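You operate a simulated robot arm through the tools that you are given. There is no shell and no other tool.

The job below is to be done with a simulated robot arm. You get a single attempt, and the scene is never put back.

JOB
Pump the filter to 2 bar, run the hold test, log the result, then vent the rig.
Fine: port knob to FILTER (it stays), vent shut; HOLD once, then the button that the display names, once.

It is judged by the outcome, as a careful person would: the job done as asked, and still so three seconds after it is handed in. It fails if anything else is knocked over, pushed out of place, dropped, spilled or broken.

ROBOT AND FRAMES
A 6-joint arm with a two-finger parallel gripper, fixed in place. Base frame: the origin is at the foot of the arm, x ahead of it, y to its left, z up; the work surface is at about z = 0.4. Units: cm, rad, N and s.
With the tool pointing down near the work surface it reaches from about 18 to 46 cm from the base axis. Its first joint turns from -1.222 to 1.222 rad. Payload 1.9 kg.
The TCP is the grasp point between the finger pads, 2.3 cm short of the fingertips. In the tool frame z runs along the fingers and y along their closing line. The gripper opens to 9.4 cm. The fingers are 3.8 cm wide and 1 cm thick; the gripper's body (5.4 by 9.6 cm) begins 3.9 cm behind the TCP.
Orientation is that of the tool frame in the base frame, as a unit quaternion [x, y, z, w]. With the fingers straight down and closing along the base's y, the tool's x points along the base's -x, its y along +y and its z along -z.

CONTROLS
- The arm moves only by the tool apply_moves. Its argument "deltas" is a list of rows, each an object of numbers (a shift or turn left out is 0, a gripper value left out holds the last): "dx", "dy", "dz": the shift along the tool's x, y, z in mm; "rx", "ry", "rz": the turn, a rotation vector about the tool's x, y, z in degrees; "claw": the opening in per cent of the stroke, from 0 (shut) to 100 (fully open). In form: [{"dx": .., "dy": .., "dz": .., "rx": .., "ry": .., "rz": .., "claw": ..}, ...]. A call has 1 to 20 rows; each row is the pose to reach, as a shift and turn from the pose commanded when the call began, along the tool's axes at that moment. A row lasts 0.2 s, in which the tool goes at most 5 cm and 0.15 rad; a call with a longer step from one row to the next is refused whole, and so is a gripper value outside its range. A pose out of reach is approached as far as the arm can. The call stops where the force on the tool passes 40 N (or 10 N more than at its start, if that is more) or the arm is blocked; 0.2 s more then pass. Each finger travels about 10.8 cm/s and halts on what it meets, pressing with about 35 N; the grip force reading is that of the motor and also rises with nothing between the fingers. The clock runs only during rows and for 0.2 s after the last one: add rows that repeat a pose to give the fingers time. The reply holds the time, the measured pose of the TCP, the force on the tool along the base axes, the opening and the grip force, in the units named above and with some noise, with the torque about the TCP (base axes, N m) and any sound that the robot's microphone picked up.
- Cameras (640 x 400 px; columns grow to the right, rows downward): "scene" is fixed at [7.69, 33.01, 43.51]; the picture's right is [-0.53, -0.85, 0.00], its down [-0.39, 0.25, -0.89] and it looks along [0.75, -0.47, -0.47] (base axes); focal length 282 px, centre (320, 200). "wrist" rides on the gripper at [8.7, 1.6, -7.5] in the tool frame; the picture's right is [-0.18, 0.98, 0.00], its down [-0.58, -0.11, -0.81] and it looks along [-0.79, -0.15, 0.59] (tool axes); focal length 243 px, centre (320, 200). There is no depth. A picture from a camera that has moved, and an enlarged one, comes with that camera's place and axes in the base frame and with its lens.
- snapshot(camera): a new picture of that camera. The clock stands still meanwhile.
- enlarge(camera, box): a new picture of the part [left, top, right, bottom] of that camera's present view, enlarged. The clock stands still meanwhile.
- finish_job(): hands the job in; it is judged then, once.

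Nothing tells you positions but the pictures and the camera data. Unless the task says otherwise, let go and move clear before handing in.

The tools are called after "Emit:" as name(argument=value, ...) on one line, values as JSON. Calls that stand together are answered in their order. apply_moves: Moves the arm, as the interface text tells. Its arguments: {"type":"object","properties":{"deltas":{"type":"array"}},"required":["deltas"]} The other tools are called the same way: snapshot (camera) takes a picture; enlarge (camera, box) takes an enlarged picture of a part of a camera's view; finish_job () hands the job in.

At the start:

```text
time: 0.0
tool_pos: [33.2, 4.29, 33.61]
orientation: [0.0, 1.0, 0.0, 0.0]
contact_force: [-0.2, 0.0, 0.3]
wrist_torque: [0.03, -0.01, -0.02]
grip_width: 9.39
gripper_force: 0.1
```

scene: 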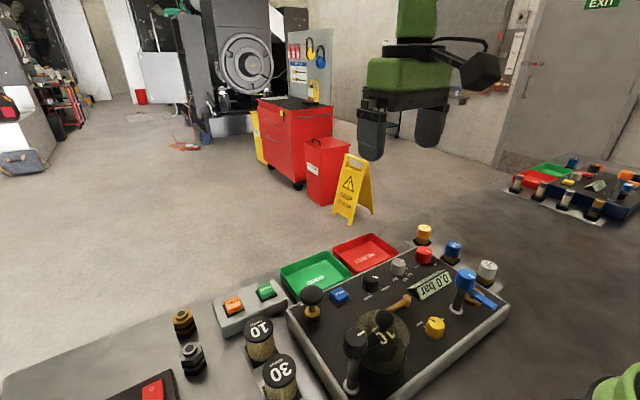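
wrist: 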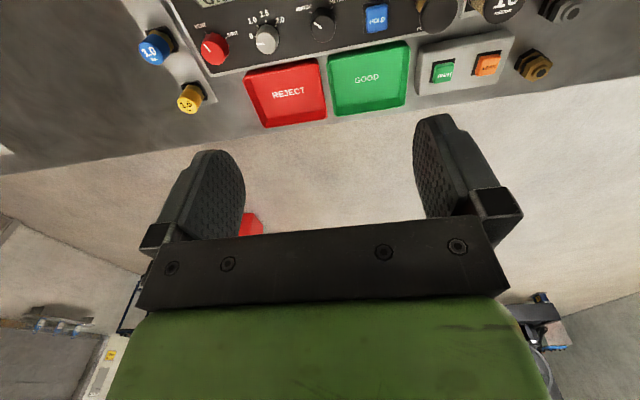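

I see a test panel with a pump lever, knobs, a display reading 0.0 bar, coloured buttons and trays. I'll look closer before moving anything.

Emit:
enlarge(camera="scene", box=[280, 220, 520, 370])

Emit:
enlarge(camera="scene", box=[100, 250, 340, 400])

Emit:
enlarge(camera="wrist", box=[120, 0, 600, 140])

Emit:
enlarge(camera="scene", box=[280, 300, 440, 400])

```text
2.67 times, centred on (400, 295) of scene
camera zoom: at [7.69, 33.01, 43.51], right [-0.53, -0.85, 0.0], down [-0.39, 0.25, -0.89], along [0.75, -0.47, -0.47], focal length 753 px, centre (107, -53)
```

zoom: 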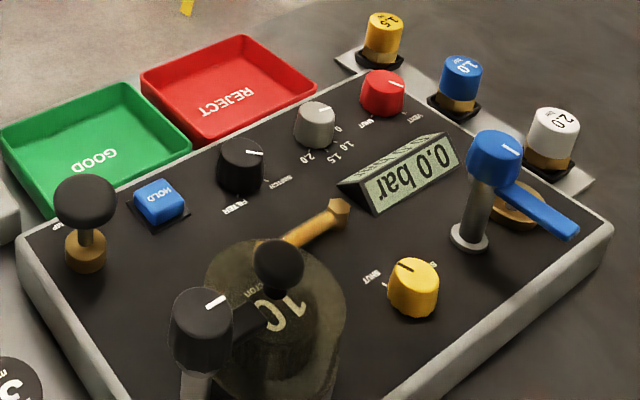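

```text
2.67 times, centred on (220, 325) of scene
camera zoom: at [7.69, 33.01, 43.51], right [-0.53, -0.85, 0.0], down [-0.39, 0.25, -0.89], along [0.75, -0.47, -0.47], focal length 753 px, centre (587, -133)
```

zoom: 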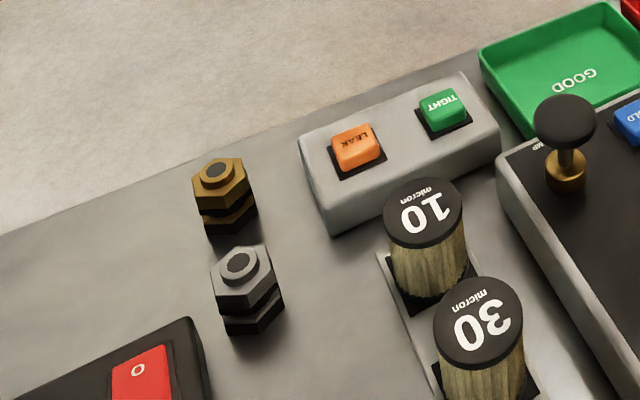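

```text
1.33 times, centred on (360, 70) of wrist
camera zoom: at [24.51, 5.93, 41.15], right [0.18, 0.98, 0.0], down [0.58, -0.11, 0.81], along [0.79, -0.15, -0.59], focal length 324 px, centre (267, 373)
```

zoom: 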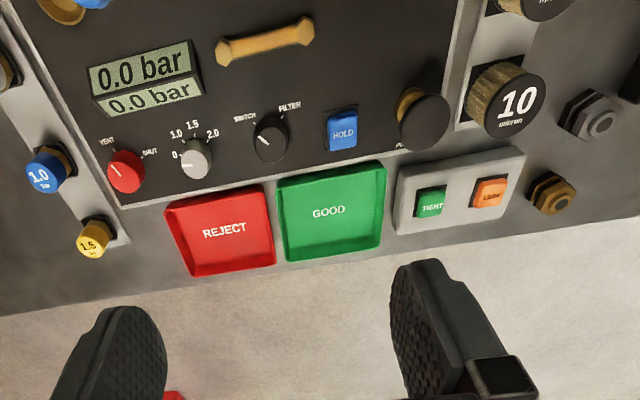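

```text
4.00 times, centred on (360, 350) of scene
camera zoom: at [7.69, 33.01, 43.51], right [-0.53, -0.85, 0.0], down [-0.39, 0.25, -0.89], along [0.75, -0.47, -0.47], focal length 1129 px, centre (160, -400)
```

zoom: 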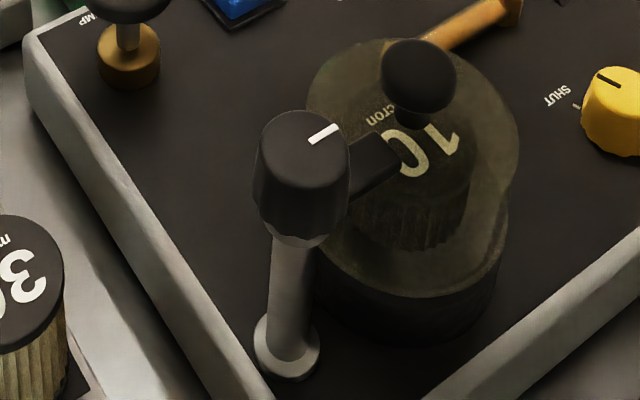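

The panel sits between the arm and the trays, with HOLD at about (36, 11, 6). I'll pull back and tilt so the wrist camera sees the whole panel.

Emit:
apply_moves(deltas=[{"dx": 20, "ry": 8}, {"dx": 40, "ry": 16}, {"dx": 60, "ry": 23}, {"dx": 60, "ry": 23}])

Emit:
snapshot(camera="wrist")

```text
time: 1.0
tool_pos: [27.33, 4.26, 33.58]
orientation: [0.0, 0.98, 0.0, -0.201]
contact_force: [-0.1, 0.0, -0.5]
wrist_torque: [0.0, -0.02, -0.01]
grip_width: 9.4
gripper_force: 0.0
```

```text
taken
camera wrist: at [22.18, 5.93, 43.9], right [0.17, 0.98, -0.07], down [0.85, -0.11, 0.51], along [0.5, -0.15, -0.85], focal length 243 px, centre (320, 200)
```

wrist: 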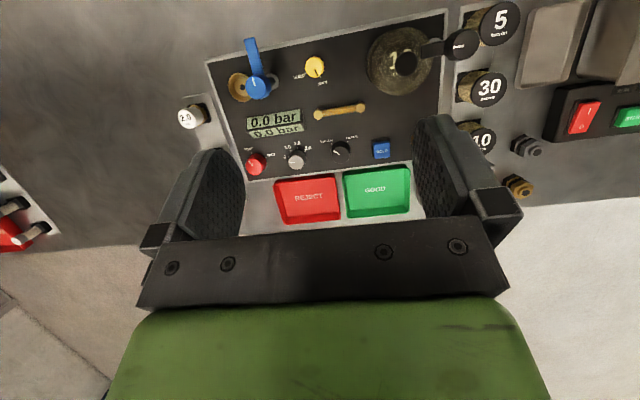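

Emit:
enlarge(camera="wrist", box=[200, 10, 360, 110])

Emit:
enlarge(camera="wrist", box=[340, 0, 500, 100])

Emit:
enlarge(camera="wrist", box=[230, 95, 410, 205])

Emit:
enlarge(camera="wrist", box=[440, 0, 640, 130])

```text
4.00 times, centred on (280, 60) of wrist
camera zoom: at [22.18, 5.93, 43.9], right [0.17, 0.98, -0.07], down [0.85, -0.11, 0.51], along [0.5, -0.15, -0.85], focal length 970 px, centre (480, 760)
```

zoom: 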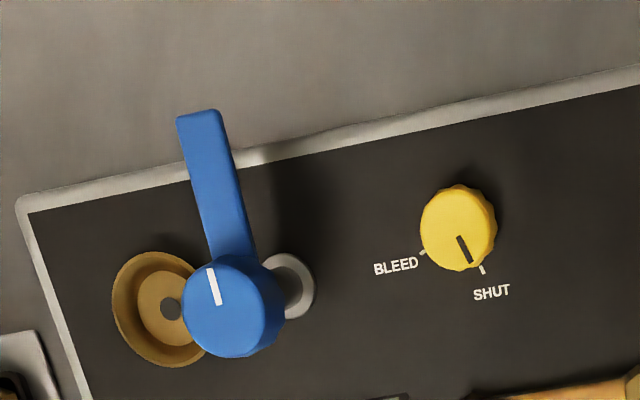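

```text
4.00 times, centred on (420, 50) of wrist
camera zoom: at [22.18, 5.93, 43.9], right [0.17, 0.98, -0.07], down [0.85, -0.11, 0.51], along [0.5, -0.15, -0.85], focal length 970 px, centre (-80, 800)
```

zoom: 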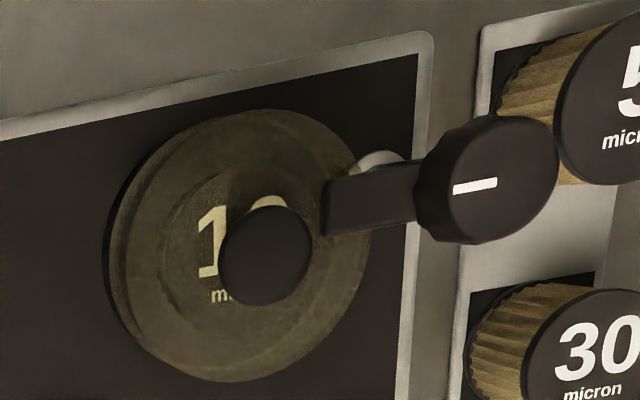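

```text
3.56 times, centred on (320, 150) of wrist
camera zoom: at [22.18, 5.93, 43.9], right [0.17, 0.98, -0.07], down [0.85, -0.11, 0.51], along [0.5, -0.15, -0.85], focal length 863 px, centre (320, 378)
```

zoom: 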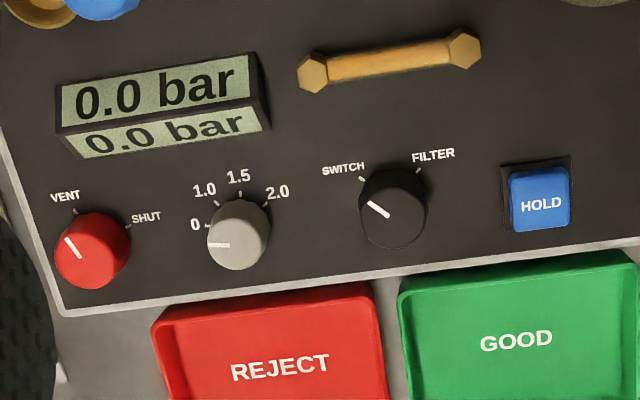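

```text
3.08 times, centred on (540, 65) of wrist
camera zoom: at [22.18, 5.93, 43.9], right [0.17, 0.98, -0.07], down [0.85, -0.11, 0.51], along [0.5, -0.15, -0.85], focal length 746 px, centre (-357, 615)
```

zoom: 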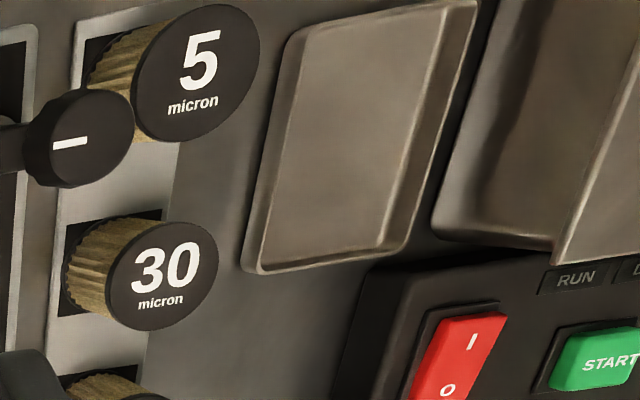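

Emit:
enlarge(camera="wrist", box=[300, 115, 404, 180])

Emit:
enlarge(camera="wrist", box=[236, 130, 332, 190])

Emit:
enlarge(camera="scene", box=[360, 245, 460, 307])

Emit:
enlarge(camera="scene", box=[285, 270, 385, 332])

```text
6.15 times, centred on (352, 148) of wrist
camera zoom: at [22.18, 5.93, 43.9], right [0.17, 0.98, -0.07], down [0.85, -0.11, 0.51], along [0.5, -0.15, -0.85], focal length 1493 px, centre (123, 523)
```

zoom: 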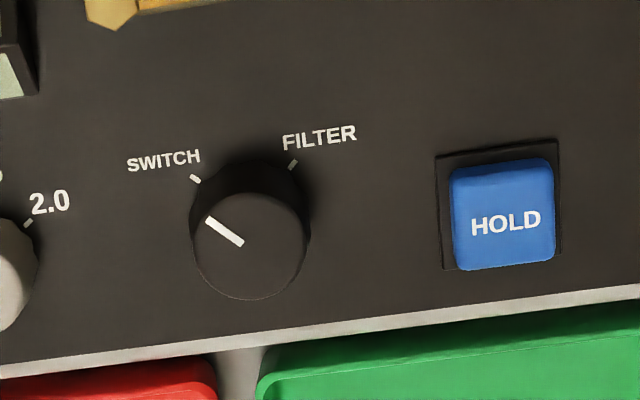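

```text
6.67 times, centred on (284, 160) of wrist
camera zoom: at [22.18, 5.93, 43.9], right [0.17, 0.98, -0.07], down [0.85, -0.11, 0.51], along [0.5, -0.15, -0.85], focal length 1618 px, centre (560, 467)
```

zoom: 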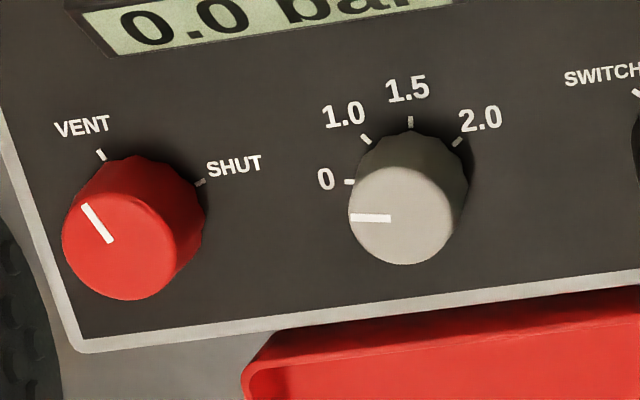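

```text
6.40 times, centred on (410, 276) of scene
camera zoom: at [7.69, 33.01, 43.51], right [-0.53, -0.85, 0.0], down [-0.39, 0.25, -0.89], along [0.75, -0.47, -0.47], focal length 1807 px, centre (-256, -286)
```

zoom: 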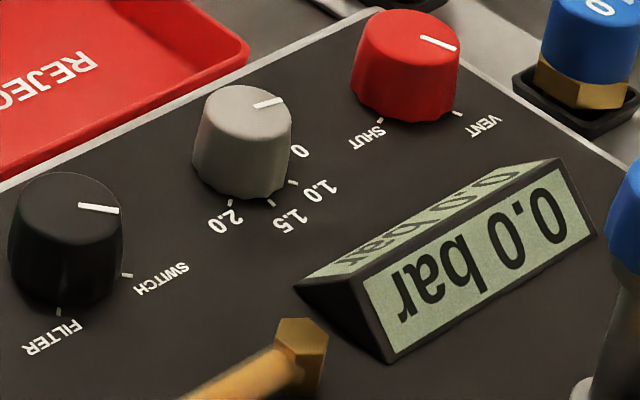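

```text
6.40 times, centred on (335, 301) of scene
camera zoom: at [7.69, 33.01, 43.51], right [-0.53, -0.85, 0.0], down [-0.39, 0.25, -0.89], along [0.75, -0.47, -0.47], focal length 1807 px, centre (224, -446)
```

zoom: 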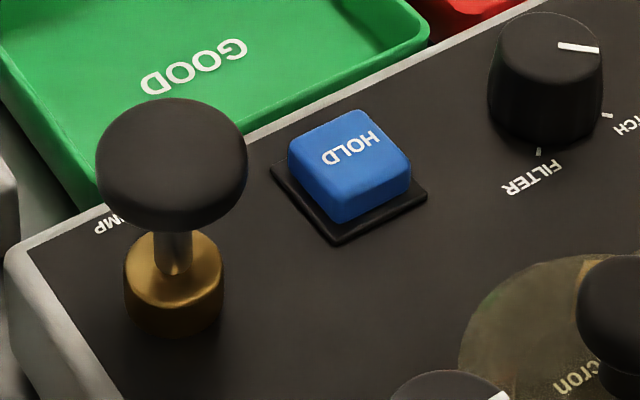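

The port knob points at SWITCH, the vent knob at VENT, bleed is shut, the filter clamp is over the filter, and the pump plunger is near (36, 16.8, 9). I'll go upright above the port knob, near (36, 4.2), and check my alignment.

Emit:
apply_moves(deltas=[{"dx": -33, "dz": 23, "ry": -5.8, "claw": 58}, {"dx": -67, "dz": 45, "ry": -11.6, "claw": 58}, {"dx": -100, "dz": 68, "ry": -17.4, "claw": 58}, {"dx": -133.3, "dz": 90.8, "ry": -23.2, "claw": 58}, {"dx": -133.3, "dz": 90.8, "ry": -23.2, "claw": 58}])

Emit:
snapshot(camera="wrist")

Emit:
snapshot(camera="scene")

```text
time: 2.2
tool_pos: [35.98, 4.07, 20.19]
orientation: [0.0, 1.0, 0.001, 0.003]
contact_force: [0.3, 0.6, -0.2]
wrist_torque: [-0.02, 0.01, 0.0]
grip_width: 5.45
gripper_force: 0.0
```

```text
taken
camera wrist: at [27.12, 5.87, 27.66], right [0.19, 0.98, 0.0], down [0.58, -0.11, 0.81], along [0.79, -0.15, -0.59], focal length 243 px, centre (320, 200)
```

wrist: 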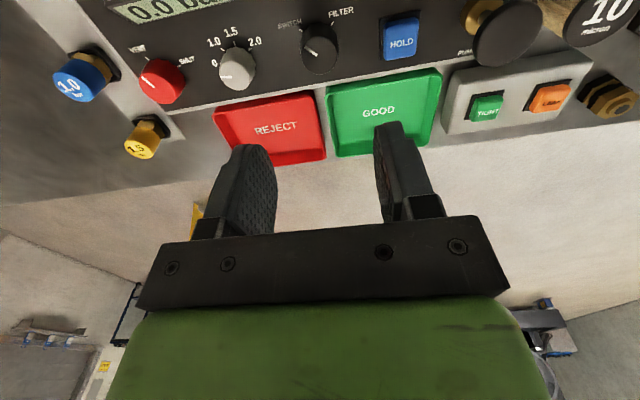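

```text
taken
```

scene: 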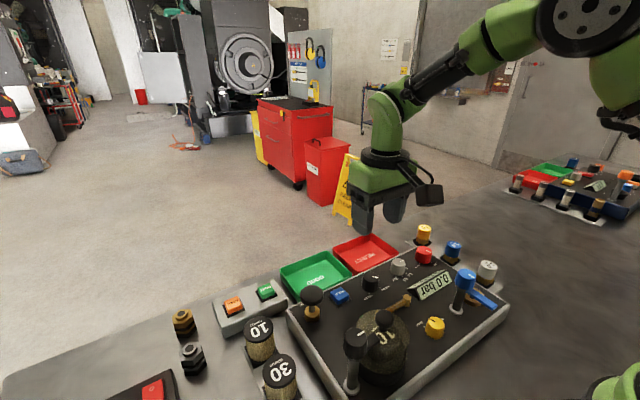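

Emit:
enlarge(camera="wrist", box=[120, 0, 440, 200])

Emit:
enlarge(camera="wrist", box=[360, 0, 600, 150])

```text
2.00 times, centred on (280, 100) of wrist
camera zoom: at [27.12, 5.87, 27.66], right [0.19, 0.98, 0.0], down [0.58, -0.11, 0.81], along [0.79, -0.15, -0.59], focal length 485 px, centre (400, 400)
```

zoom: 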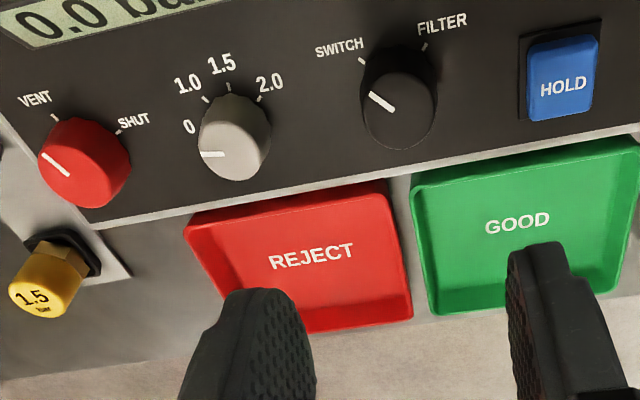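

```text
2.67 times, centred on (480, 75) of wrist
camera zoom: at [27.12, 5.87, 27.66], right [0.19, 0.98, 0.0], down [0.58, -0.11, 0.81], along [0.79, -0.15, -0.59], focal length 647 px, centre (-107, 533)
```

zoom: 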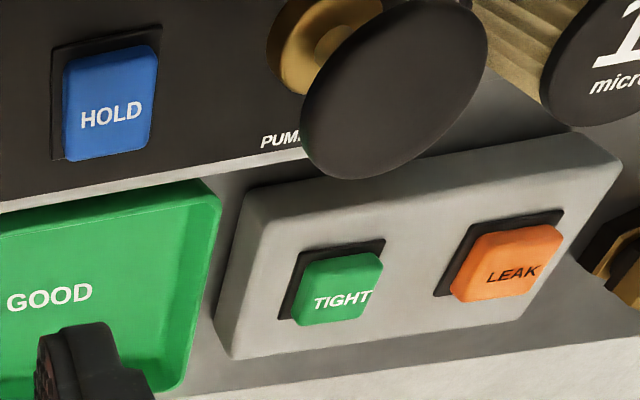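

The port knob works out at about (36.0, 4.1), with its top near z = 5.9 and the ticks 90° apart. I'll yaw to -45°, come down around it and take a look before gripping.

Emit:
apply_moves(deltas=[{"rz": -8, "claw": 48}, {"rz": -16}, {"rz": -24}, {"rz": -32}, {"rz": -40}, {"rz": -45}, {"rz": -45, "dz": 30}, {"rz": -45, "dz": 60}, {"rz": -45, "dz": 80}, {"rz": -45, "dz": 80}])

Emit:
snapshot(camera="wrist")

Emit:
enlarge(camera="scene", box=[280, 180, 520, 330])

```text
time: 4.4
tool_pos: [35.8, 4.34, 11.94]
orientation: [-0.382, 0.924, -0.001, 0.003]
contact_force: [-0.4, -0.3, 0.3]
wrist_torque: [-0.01, -0.02, 0.0]
grip_width: 4.51
gripper_force: 0.0
```

```text
taken
camera wrist: at [28.56, -0.65, 19.44], right [-0.56, 0.83, 0.0], down [0.49, 0.33, 0.81], along [0.67, 0.45, -0.59], focal length 243 px, centre (320, 200)
```

wrist: 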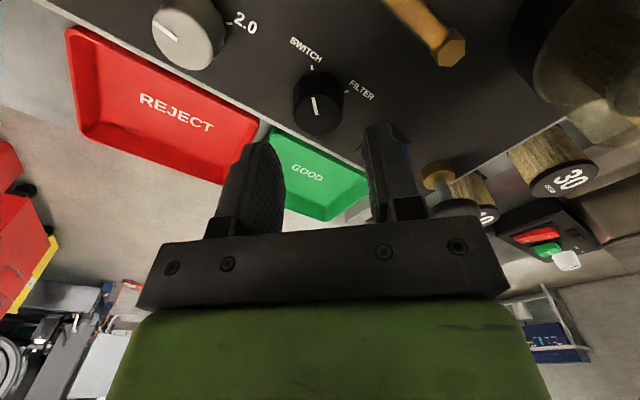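

```text
2.67 times, centred on (400, 255) of scene
camera zoom: at [7.69, 33.01, 43.51], right [-0.53, -0.85, 0.0], down [-0.39, 0.25, -0.89], along [0.75, -0.47, -0.47], focal length 753 px, centre (107, 53)
```

zoom: 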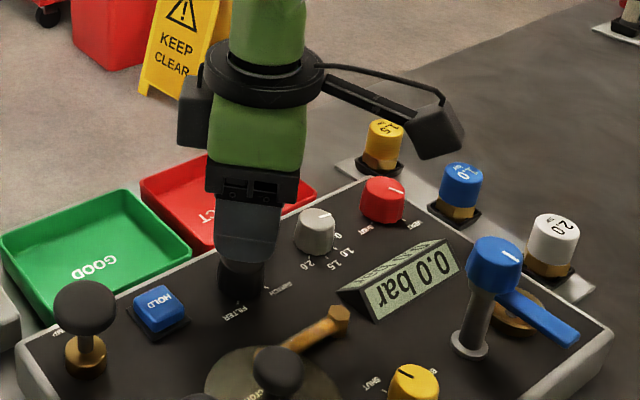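

The knob sits exactly on the tool axis in the wrist view. I'll descend around it, then close.

Emit:
apply_moves(deltas=[{"dz": 20}, {"dz": 38}, {"dz": 48}, {"dz": 48}])

Emit:
enlarge(camera="scene", box=[300, 220, 460, 320])

Emit:
snapshot(camera="wrist")

```text
time: 5.4
tool_pos: [35.82, 4.49, 7.35]
orientation: [-0.382, 0.924, -0.001, 0.001]
contact_force: [-1.3, 0.6, 0.2]
wrist_torque: [-0.02, 0.0, -0.01]
grip_width: 4.52
gripper_force: 0.0
```

```text
4.00 times, centred on (380, 270) of scene
camera zoom: at [7.69, 33.01, 43.51], right [-0.53, -0.85, 0.0], down [-0.39, 0.25, -0.89], along [0.75, -0.47, -0.47], focal length 1129 px, centre (80, -80)
```

zoom: 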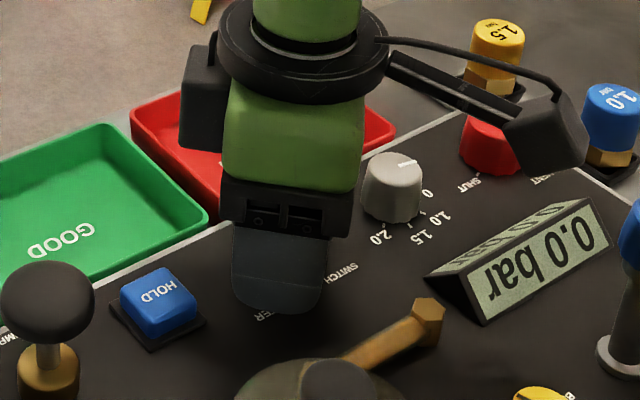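

```text
taken
camera wrist: at [28.59, -0.58, 14.81], right [-0.56, 0.83, 0.0], down [0.49, 0.33, 0.81], along [0.67, 0.45, -0.59], focal length 243 px, centre (320, 200)
```

wrist: 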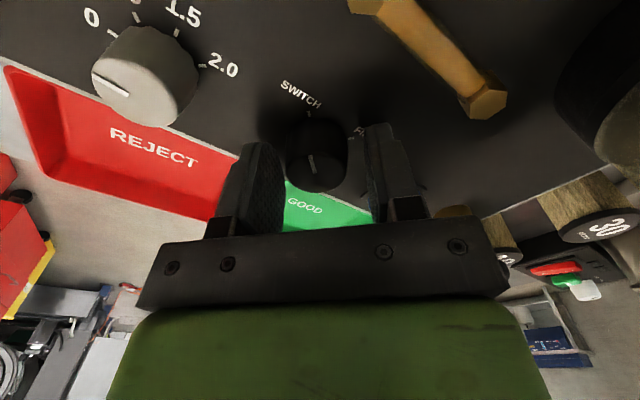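

The knob is centred between the fingers. I'll go a few millimetres lower and close.

Emit:
apply_moves(deltas=[{"dz": 3}, {"dz": 3, "claw": 35}, {"dz": 3, "claw": 25}, {"dz": 3, "claw": 15}, {"dz": 3, "claw": 15}])

Emit:
snapshot(camera="wrist")

```text
time: 6.6
tool_pos: [36.07, 4.23, 7.07]
orientation: [-0.382, 0.924, -0.002, 0.003]
contact_force: [19.8, -23.9, -10.0]
wrist_torque: [-0.4, -0.56, 0.05]
grip_width: 3.11
gripper_force: 44.3
```

```text
taken
camera wrist: at [28.66, -0.7, 14.48], right [-0.56, 0.83, -0.01], down [0.48, 0.33, 0.81], along [0.67, 0.46, -0.59], focal length 243 px, centre (320, 200)
```

wrist: 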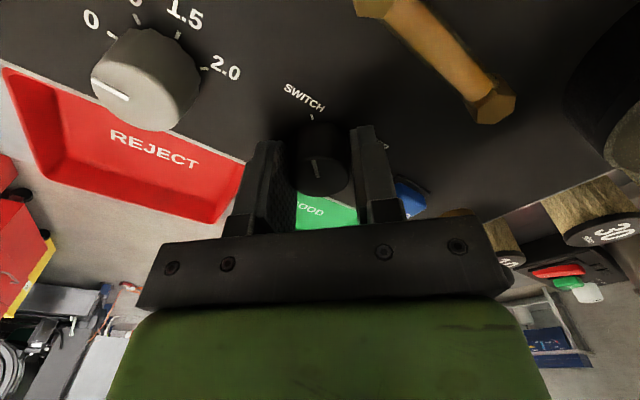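

Gripping pushes the tool sideways, so I'm slightly off-centre. I'll shift along the closing line to relieve the side force.

Emit:
apply_moves(deltas=[{"dy": -1}, {"dy": -2}, {"dy": -2}])

```text
time: 7.4
tool_pos: [36.13, 4.23, 6.99]
orientation: [-0.382, 0.924, -0.001, 0.001]
contact_force: [3.5, -7.5, 11.4]
wrist_torque: [-0.14, -0.06, 0.04]
grip_width: 3.13
gripper_force: 44.8
```

The side force has dropped. I'll rotate the knob clockwise now.

Emit:
apply_moves(deltas=[{"rz": 8}, {"rz": 16}, {"rz": 24}, {"rz": 32}, {"rz": 40}, {"rz": 45}, {"rz": 45}])

Emit:
snapshot(camera="wrist")

```text
time: 8.2
tool_pos: [36.2, 4.29, 7.02]
orientation: [-0.2, 0.98, 0.0, 0.001]
contact_force: [-2.7, -0.4, 1.9]
wrist_torque: [0.06, -0.12, 0.01]
grip_width: 3.12
gripper_force: 45.1
stopped in row 3: the force on the tool passed its limit at 42 N (the readings are from after the stop); the commanded pose is now the measured one
```

```text
taken
camera wrist: at [27.43, 2.3, 14.53], right [-0.22, 0.98, 0.0], down [0.58, 0.13, 0.81], along [0.79, 0.18, -0.59], focal length 243 px, centre (320, 200)
```

wrist: 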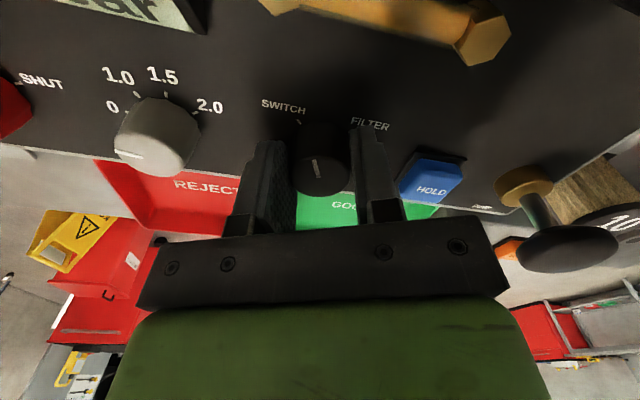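

The knob follows the gripper and the mark now sits between the two labels. I'll continue in smaller steps.

Emit:
apply_moves(deltas=[{"rz": 4}, {"rz": 8}, {"rz": 12}, {"rz": 16}, {"rz": 20}, {"rz": 24}, {"rz": 28}, {"rz": 32}, {"rz": 32}])

```text
time: 10.2
tool_pos: [36.14, 4.21, 7.0]
orientation: [0.078, 0.997, 0.0, 0.001]
contact_force: [1.4, -6.1, 8.0]
wrist_torque: [-0.2, -0.19, -0.01]
grip_width: 3.1
gripper_force: 45.2
```

Emit:
apply_moves(deltas=[{"rz": 4}, {"rz": 8}, {"rz": 12}, {"rz": 16}, {"rz": 20}, {"rz": 24}, {"rz": 28}, {"rz": 32}, {"rz": 36}, {"rz": 36}])

Emit:
snapshot(camera="wrist")

```text
time: 11.8
tool_pos: [35.98, 4.09, 6.98]
orientation: [0.307, 0.952, 0.0, 0.001]
contact_force: [-1.6, -2.0, 1.6]
wrist_torque: [-0.37, -0.26, -0.01]
grip_width: 3.15
gripper_force: 45.1
stopped in row 7: the force on the tool passed its limit at 42 N (the readings are from after the stop); the commanded pose is now the measured one
```

```text
taken
camera wrist: at [29.94, 10.51, 14.51], right [0.72, 0.69, 0.0], down [0.41, -0.43, 0.81], along [0.56, -0.58, -0.59], focal length 243 px, centre (320, 200)
```

wrist: 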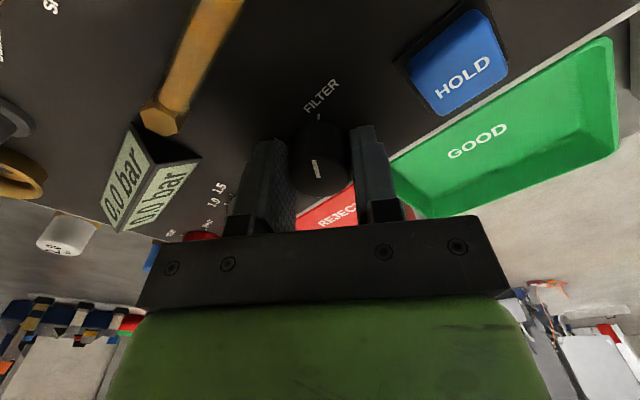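

Emit:
apply_moves(deltas=[{"rz": 3}, {"rz": 6}, {"rz": 9}, {"rz": 9}])

Emit:
enlarge(camera="wrist", box=[260, 60, 400, 220])

```text
time: 12.8
tool_pos: [36.04, 4.11, 6.87]
orientation: [0.382, 0.924, 0.001, 0.001]
contact_force: [-2.7, -4.4, 7.7]
wrist_torque: [0.64, 0.76, 0.02]
grip_width: 3.1
gripper_force: 44.7
```

```text
2.50 times, centred on (330, 140) of wrist
camera zoom: at [31.0, 11.37, 14.51], right [0.82, 0.57, 0.0], down [0.33, -0.49, 0.81], along [0.46, -0.66, -0.59], focal length 606 px, centre (295, 350)
```

zoom: 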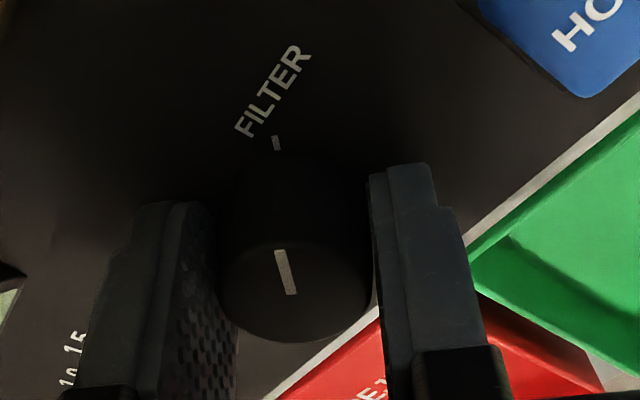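

The mark points at the FILTER tick. I'll open slightly, lift, and verify.

Emit:
apply_moves(deltas=[{"claw": 40}, {"claw": 48}, {"claw": 48}, {"dz": -30, "claw": 48}, {"dz": -60, "claw": 48}, {"dz": -80, "claw": 48}, {"dz": -80, "claw": 48}])

Emit:
enlarge(camera="wrist", box=[220, 0, 420, 125])

Emit:
enlarge(camera="scene", box=[300, 220, 460, 320])

```text
time: 14.4
tool_pos: [35.96, 4.1, 15.0]
orientation: [0.381, 0.925, 0.0, 0.001]
contact_force: [-1.1, 0.7, 0.0]
wrist_torque: [0.02, 0.02, 0.01]
grip_width: 4.53
gripper_force: 0.1
```

```text
3.20 times, centred on (320, 62) of wrist
camera zoom: at [30.86, 11.32, 22.56], right [0.82, 0.57, 0.0], down [0.33, -0.49, 0.81], along [0.46, -0.66, -0.59], focal length 776 px, centre (320, 640)
```

zoom: 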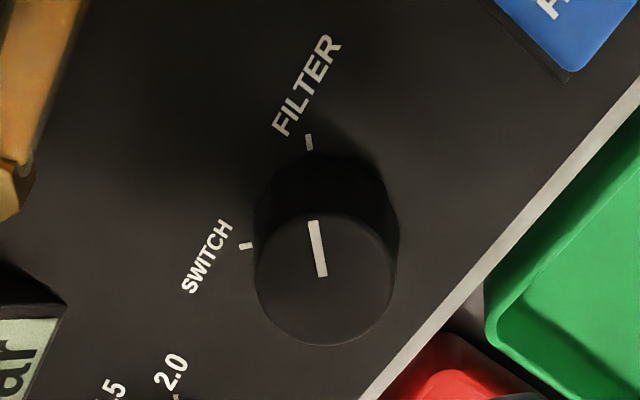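

```text
4.00 times, centred on (380, 270) of scene
camera zoom: at [7.69, 33.01, 43.51], right [-0.53, -0.85, 0.0], down [-0.39, 0.25, -0.89], along [0.75, -0.47, -0.47], focal length 1129 px, centre (80, -80)
```

zoom: 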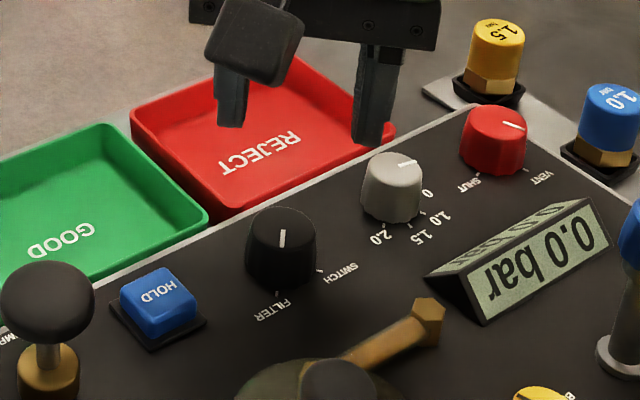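

Port knob confirmed on FILTER. Next I'll move over the red vent knob at about (35.9, -10.85), yawing back to -45° on the way.

Emit:
apply_moves(deltas=[{"dx": -8.8, "dy": -8.9, "rz": -7.5}, {"dx": -17.5, "dy": -17.7, "rz": -15}, {"dx": -26.2, "dy": -26.6, "rz": -22.5}, {"dx": -35, "dy": -35.5, "rz": -30}, {"dx": -43.8, "dy": -44.3, "rz": -37.5}, {"dx": -52.5, "dy": -53.2, "rz": -45}, {"dx": -61.2, "dy": -62.1, "rz": -52.5}, {"dx": -70, "dy": -70.9, "rz": -60}, {"dx": -78.8, "dy": -79.8, "rz": -67.5}, {"dx": -87.5, "dy": -88.7, "rz": -75}, {"dx": -96.2, "dy": -97.5, "rz": -82.5}, {"dx": -105, "dy": -106.4, "rz": -90}, {"dx": -105, "dy": -106.4, "rz": -90}])

Emit:
snapshot(camera="wrist")

```text
time: 17.2
tool_pos: [35.93, -10.8, 15.02]
orientation: [-0.386, 0.923, -0.001, 0.001]
contact_force: [-0.8, -0.2, 0.4]
wrist_torque: [-0.01, -0.03, -0.01]
grip_width: 4.51
gripper_force: 0.1
```

```text
taken
camera wrist: at [28.71, -15.76, 22.59], right [-0.57, 0.82, 0.0], down [0.48, 0.34, 0.81], along [0.66, 0.46, -0.59], focal length 243 px, centre (320, 200)
```

wrist: 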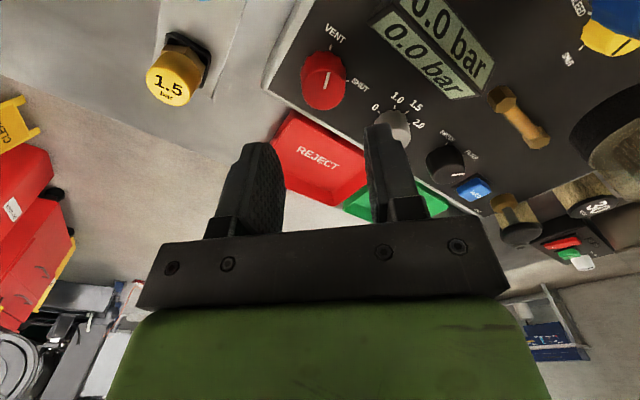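

Red knob is nearly on the tool axis; I'll nudge by 1–2 mm, descend and check.

Emit:
apply_moves(deltas=[{"dx": -2, "dy": 1.5, "dz": 30}, {"dx": -2, "dy": 1.5, "dz": 55}, {"dx": -2, "dy": 1.5, "dz": 70}, {"dx": -2, "dy": 1.5, "dz": 79}, {"dx": -2, "dy": 1.5, "dz": 79}])

Emit:
snapshot(camera="wrist")

```text
time: 18.4
tool_pos: [36.04, -10.53, 7.13]
orientation: [-0.384, 0.923, 0.0, 0.001]
contact_force: [0.2, 0.0, -0.5]
wrist_torque: [0.01, 0.01, -0.02]
grip_width: 4.52
gripper_force: 0.0
```

```text
taken
camera wrist: at [28.73, -15.54, 14.69], right [-0.57, 0.82, 0.0], down [0.49, 0.34, 0.81], along [0.66, 0.46, -0.59], focal length 243 px, centre (320, 200)
```

wrist: 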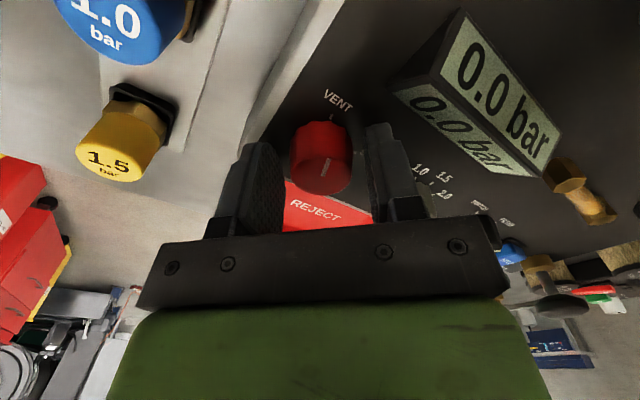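

Emit:
apply_moves(deltas=[{"dy": 1, "claw": 40}, {"dy": 1, "claw": 30}, {"dy": 1, "claw": 20}, {"dy": 1, "claw": 15}, {"dy": 1, "claw": 15}])

```text
time: 19.6
tool_pos: [36.04, -10.58, 7.25]
orientation: [-0.385, 0.923, -0.002, 0.0]
contact_force: [6.5, -8.3, -10.5]
wrist_torque: [-0.2, -0.11, -0.04]
grip_width: 3.08
gripper_force: 45.0
```

Good grip with low side force. Turning the vent clockwise toward SHUT.

Emit:
apply_moves(deltas=[{"dy": -0.7}, {"dy": -0.7, "rz": 4}, {"dy": -0.7, "rz": 8}, {"dy": -0.7, "rz": 12}, {"dy": -0.7, "rz": 16}, {"dy": -0.7, "rz": 20}, {"dy": -0.7, "rz": 24}, {"dy": -0.7, "rz": 28}, {"dy": -0.7, "rz": 32}, {"dy": -0.7, "rz": 36}, {"dy": -0.7, "rz": 40}, {"dy": -0.7, "rz": 45}, {"dy": -0.7, "rz": 45}])

Emit:
snapshot(camera="wrist")

```text
time: 20.6
tool_pos: [36.05, -10.56, 7.15]
orientation: [-0.292, 0.956, 0.0, 0.0]
contact_force: [-2.4, 1.2, 4.3]
wrist_torque: [0.17, -0.2, 0.01]
grip_width: 3.11
gripper_force: 45.4
stopped in row 4: the force on the tool passed its limit at 43 N (the readings are from after the stop); the commanded pose is now the measured one
```

```text
taken
camera wrist: at [27.88, -14.01, 14.71], right [-0.4, 0.92, 0.0], down [0.54, 0.23, 0.81], along [0.74, 0.32, -0.59], focal length 243 px, centre (320, 200)
```

wrist: 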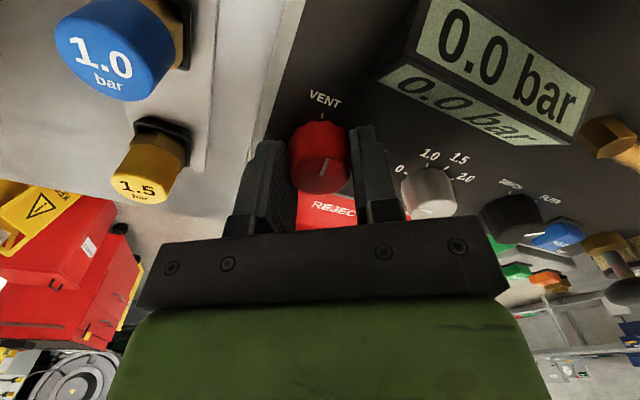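

Emit:
apply_moves(deltas=[{"rz": 4}, {"rz": 8}, {"rz": 12}, {"rz": 16}, {"rz": 20}, {"rz": 24}, {"rz": 28}, {"rz": 32}, {"rz": 36}, {"rz": 40}, {"rz": 44}, {"rz": 48}, {"rz": 48}])

```text
time: 23.4
tool_pos: [35.94, -10.59, 7.1]
orientation: [0.122, 0.993, 0.001, -0.001]
contact_force: [-3.0, -8.8, 5.7]
wrist_torque: [-0.36, -0.34, -0.01]
grip_width: 3.1
gripper_force: 45.1
```

Emit:
apply_moves(deltas=[{"rz": 4}, {"rz": 8}, {"rz": 12}, {"rz": 16}, {"rz": 20}, {"rz": 24}, {"rz": 28}, {"rz": 31}, {"rz": 31}])

Emit:
snapshot(camera="wrist")

```text
time: 25.4
tool_pos: [36.02, -10.49, 7.19]
orientation: [0.383, 0.924, 0.0, -0.001]
contact_force: [-12.1, -21.7, 21.1]
wrist_torque: [-0.74, 0.31, 0.62]
grip_width: 3.07
gripper_force: 44.6
```

```text
taken
camera wrist: at [30.99, -3.27, 14.72], right [0.83, 0.57, 0.0], down [0.34, -0.49, 0.81], along [0.45, -0.67, -0.59], focal length 243 px, centre (320, 200)
```

wrist: 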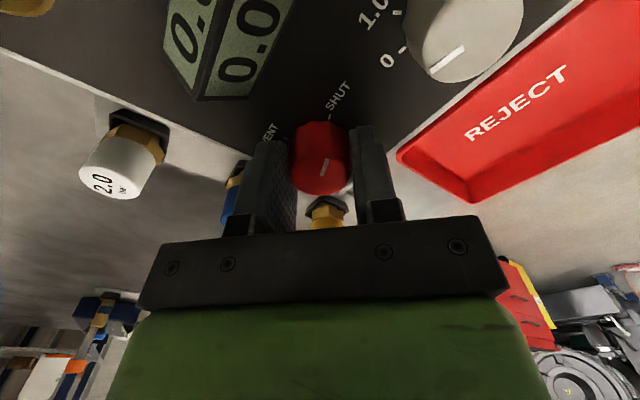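

Torque has risen at the end stop and the mark points at SHUT. I'll release, lift and verify.

Emit:
apply_moves(deltas=[{"claw": 40}, {"claw": 48}, {"claw": 48}, {"dz": -30, "claw": 48}, {"dz": -60, "claw": 48}, {"dz": -80, "claw": 48}, {"dz": -80, "claw": 48}])

Emit:
enlarge(camera="wrist", box=[220, 0, 420, 125])

Emit:
enlarge(camera="scene", box=[320, 210, 480, 310])

```text
time: 27.0
tool_pos: [36.09, -10.5, 15.2]
orientation: [0.382, 0.924, 0.0, -0.001]
contact_force: [-0.3, 0.2, 0.0]
wrist_torque: [-0.02, 0.02, 0.02]
grip_width: 4.51
gripper_force: 0.1
```

```text
3.20 times, centred on (320, 62) of wrist
camera zoom: at [31.0, -3.31, 22.77], right [0.82, 0.57, 0.0], down [0.33, -0.49, 0.81], along [0.46, -0.66, -0.59], focal length 776 px, centre (320, 640)
```

zoom: 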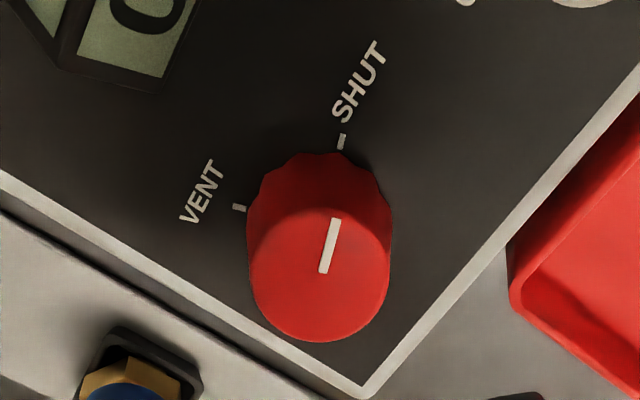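

```text
4.00 times, centred on (400, 260) of scene
camera zoom: at [7.69, 33.01, 43.51], right [-0.53, -0.85, 0.0], down [-0.39, 0.25, -0.89], along [0.75, -0.47, -0.47], focal length 1129 px, centre (0, -40)
```

zoom: 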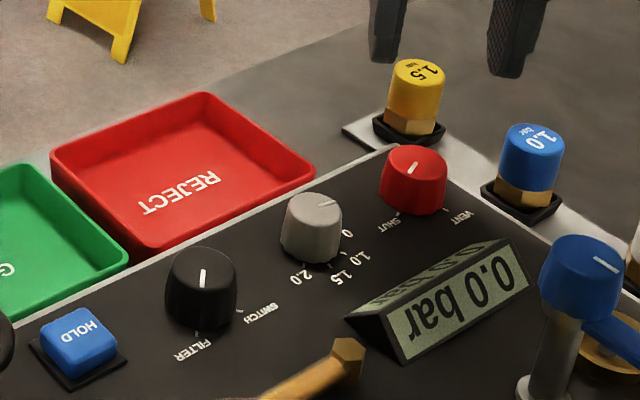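

Vent confirmed SHUT. Now I'll go above the pump plunger at about (36, 16.7) with the fingers closed, and check alignment.

Emit:
apply_moves(deltas=[{"dz": -30, "claw": 20}, {"dx": 28, "dy": 28, "dz": -30, "claw": 0}, {"dx": 56, "dy": 56, "dz": -30}, {"dx": 84, "dy": 84, "dz": -30}, {"dx": 112, "dy": 112, "dz": -30}, {"dx": 140, "dy": 140, "dz": -30}, {"dx": 168, "dy": 168, "dz": -30}, {"dx": 192.3, "dy": 192.3, "dz": -30}, {"dx": 192.3, "dy": 192.3, "dz": -30}])

Emit:
snapshot(camera="wrist")

Emit:
enlarge(camera="scene", box=[240, 180, 440, 305])

```text
time: 29.0
tool_pos: [36.12, 16.74, 18.15]
orientation: [0.383, 0.924, -0.001, -0.001]
contact_force: [0.3, -0.1, 0.1]
wrist_torque: [0.0, -0.01, -0.03]
grip_width: 0.0
gripper_force: 35.2
```

```text
taken
camera wrist: at [31.06, 23.95, 25.72], right [0.83, 0.57, 0.0], down [0.34, -0.49, 0.81], along [0.45, -0.66, -0.59], focal length 243 px, centre (320, 200)
```

wrist: 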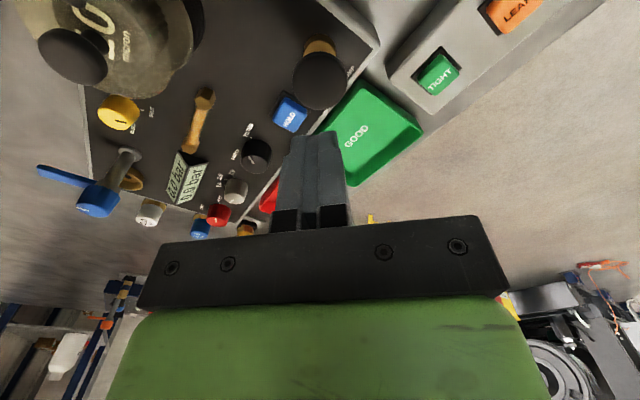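

```text
3.20 times, centred on (340, 242) of scene
camera zoom: at [7.69, 33.01, 43.51], right [-0.53, -0.85, 0.0], down [-0.39, 0.25, -0.89], along [0.75, -0.47, -0.47], focal length 904 px, centre (256, 64)
```

zoom: 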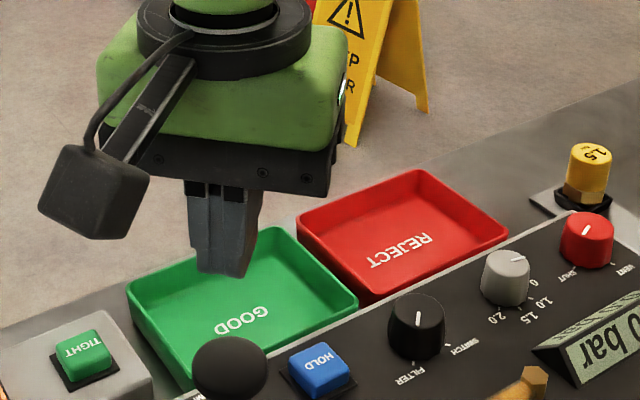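

The plunger is right on the tool axis. I'll descend until contact and press.

Emit:
apply_moves(deltas=[{"dz": 30}, {"dz": 55}, {"dz": 62}, {"dz": 66}, {"dz": 70}, {"dz": 74}, {"dz": 78}, {"dz": 82}, {"dz": 86}, {"dz": 90}, {"dz": 90}])

Emit:
enlarge(camera="scene", box=[280, 220, 480, 345])

```text
time: 31.0
tool_pos: [36.2, 16.68, 9.97]
orientation: [0.383, 0.924, 0.002, 0.001]
contact_force: [-3.2, -1.5, 15.0]
wrist_torque: [0.0, 0.09, 0.06]
grip_width: 0.0
gripper_force: 34.9
stopped in row 9: the force on the tool passed its limit at 49 N (the readings are from after the stop); the commanded pose is now the measured one
```

```text
3.20 times, centred on (380, 282) of scene
camera zoom: at [7.69, 33.01, 43.52], right [-0.53, -0.85, 0.0], down [-0.39, 0.25, -0.89], along [0.75, -0.47, -0.47], focal length 904 px, centre (128, -64)
```

zoom: 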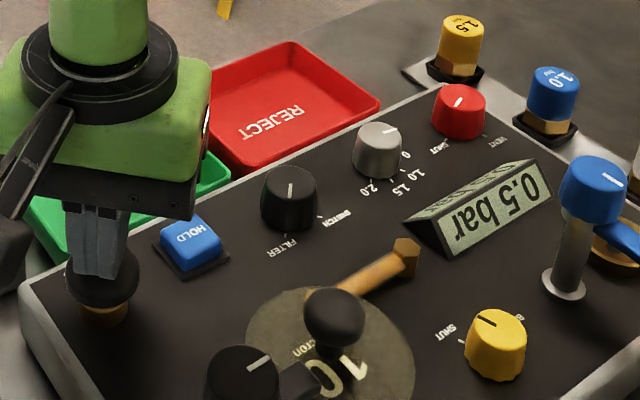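

One full stroke gives 0.5 bar. I'll let the plunger return and check the reading.

Emit:
apply_moves(deltas=[{"dz": -10}, {"dz": -20}, {"dz": -30}, {"dz": -30}])

Emit:
enlarge(camera="scene", box=[280, 220, 480, 345])

```text
time: 32.0
tool_pos: [36.08, 16.74, 12.93]
orientation: [0.383, 0.924, 0.001, 0.001]
contact_force: [-0.6, -0.1, -0.1]
wrist_torque: [0.0, 0.02, 0.0]
grip_width: 0.03
gripper_force: 35.0
```

```text
3.20 times, centred on (380, 282) of scene
camera zoom: at [7.69, 33.01, 43.51], right [-0.53, -0.85, 0.0], down [-0.39, 0.25, -0.89], along [0.75, -0.47, -0.47], focal length 904 px, centre (128, -64)
```

zoom: 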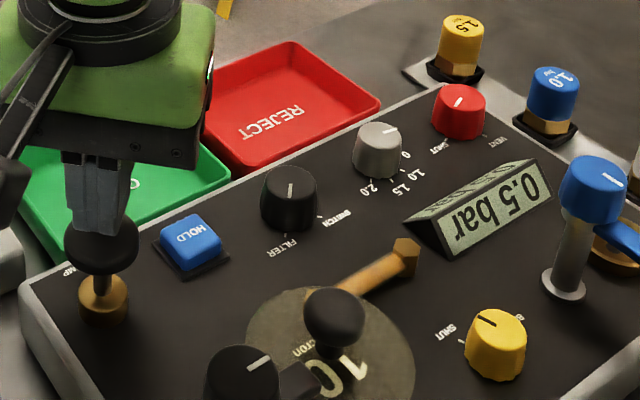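

It holds at 0.5 bar and the plunger returned. Second stroke.

Emit:
apply_moves(deltas=[{"dz": 10}, {"dz": 16}, {"dz": 20}, {"dz": 24}, {"dz": 27}, {"dz": 29.5}, {"dz": 29.5}])

Emit:
enlarge(camera="scene", box=[280, 220, 480, 345])

```text
time: 33.6
tool_pos: [36.07, 16.73, 10.1]
orientation: [0.384, 0.923, 0.001, 0.0]
contact_force: [-0.7, -6.4, 18.5]
wrist_torque: [-0.12, 0.02, -0.02]
grip_width: 0.0
gripper_force: 35.4
```

```text
3.20 times, centred on (380, 282) of scene
camera zoom: at [7.69, 33.01, 43.52], right [-0.53, -0.85, 0.0], down [-0.39, 0.25, -0.89], along [0.75, -0.47, -0.47], focal length 904 px, centre (128, -64)
```

zoom: 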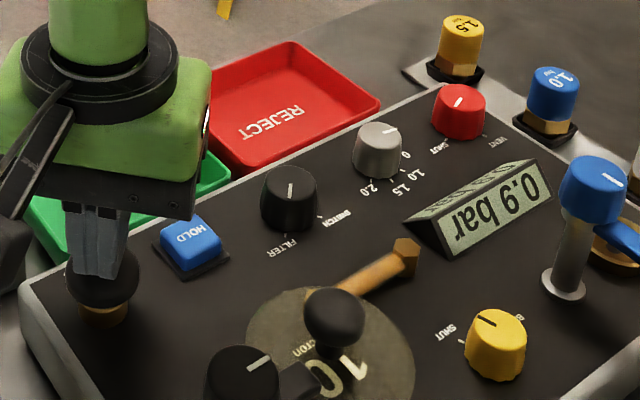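

Emit:
apply_moves(deltas=[{"dz": 1}, {"dz": 2}, {"dz": 2}])

Emit:
enlarge(camera="scene", box=[400, 260, 460, 300])

```text
time: 34.1
tool_pos: [36.16, 16.73, 10.06]
orientation: [0.383, 0.924, 0.003, 0.002]
contact_force: [-2.0, -1.3, 13.8]
wrist_torque: [-0.01, 0.08, 0.11]
grip_width: 0.0
gripper_force: 35.0
stopped in row 2: the force on the tool passed its limit at 42 N (the readings are from after the stop); the commanded pose is now the measured one
```

```text
10.00 times, centred on (430, 280) of scene
camera zoom: at [7.69, 33.01, 43.52], right [-0.53, -0.85, 0.0], down [-0.39, 0.25, -0.89], along [0.75, -0.47, -0.47], focal length 2823 px, centre (-780, -600)
```

zoom: 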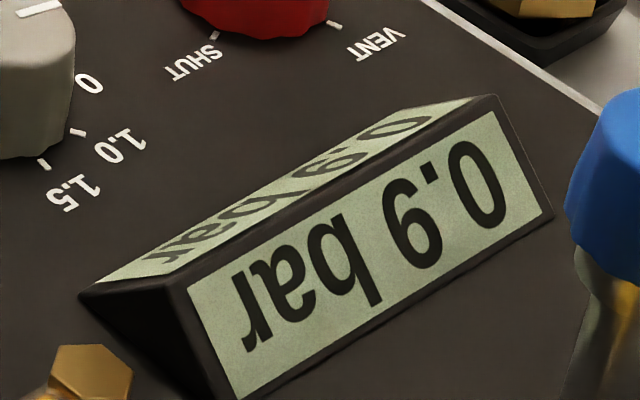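

Emit:
enlarge(camera="wrist", box=[80, 80, 340, 260])

```text
2.22 times, centred on (210, 170) of wrist
camera zoom: at [31.11, 23.97, 17.58], right [0.83, 0.56, 0.01], down [0.33, -0.49, 0.81], along [0.46, -0.66, -0.59], focal length 539 px, centre (564, 267)
```

zoom: 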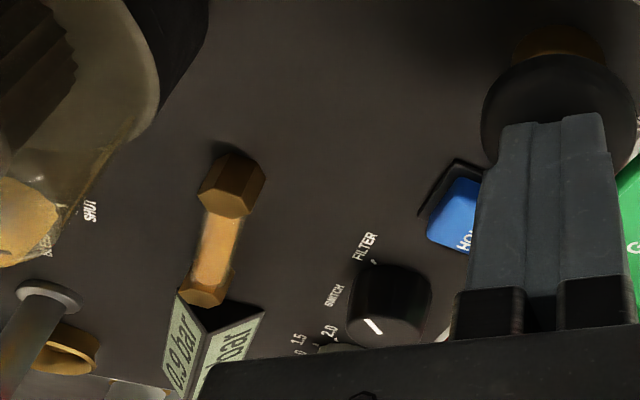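

0.9 bar after two strokes. Third stroke next.

Emit:
apply_moves(deltas=[{"dz": -10}, {"dz": -20}, {"dz": -28}, {"dz": -28}, {"dz": -20}, {"dz": -14}, {"dz": -9}, {"dz": -5}, {"dz": -2}, {"dz": 0}, {"dz": 0}])

Emit:
enlarge(camera="scene", box=[400, 260, 460, 300])

```text
time: 36.5
tool_pos: [36.15, 16.78, 10.02]
orientation: [0.384, 0.923, 0.003, 0.003]
contact_force: [0.1, -3.6, 15.2]
wrist_torque: [-0.09, 0.06, -0.04]
grip_width: 0.0
gripper_force: 35.5
```

```text
10.00 times, centred on (430, 280) of scene
camera zoom: at [7.69, 33.01, 43.52], right [-0.53, -0.85, 0.0], down [-0.39, 0.25, -0.89], along [0.75, -0.47, -0.47], focal length 2823 px, centre (-780, -600)
```

zoom: 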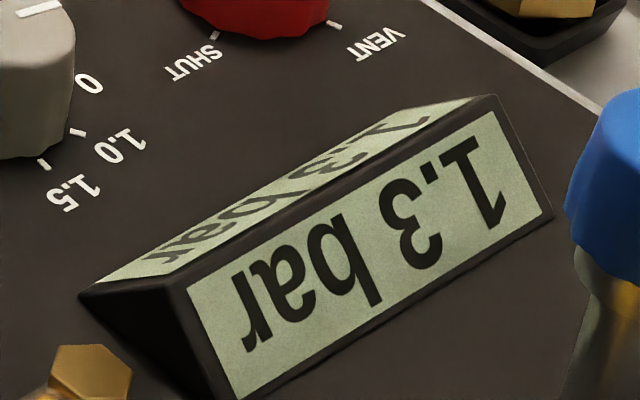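

1.3 bar. Fourth stroke.

Emit:
apply_moves(deltas=[{"dz": -10}, {"dz": -20}, {"dz": -28}, {"dz": -28}, {"dz": -20}, {"dz": -14}, {"dz": -9}, {"dz": -5}, {"dz": -2}, {"dz": 0}, {"dz": 0}])

Emit:
enlarge(camera="scene", box=[400, 260, 460, 300])

```text
time: 39.0
tool_pos: [36.32, 16.77, 10.07]
orientation: [0.383, 0.924, 0.004, 0.002]
contact_force: [3.4, -3.6, 17.2]
wrist_torque: [-0.07, -0.03, 0.09]
grip_width: 0.02
gripper_force: 34.5
```

```text
10.00 times, centred on (430, 280) of scene
camera zoom: at [7.69, 33.01, 43.52], right [-0.53, -0.85, 0.0], down [-0.39, 0.25, -0.89], along [0.75, -0.47, -0.47], focal length 2823 px, centre (-780, -600)
```

zoom: 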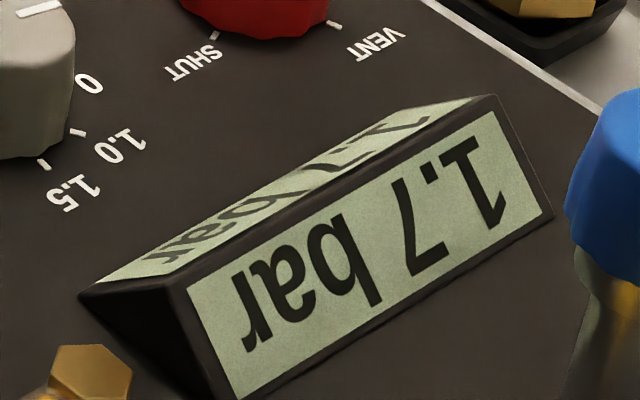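

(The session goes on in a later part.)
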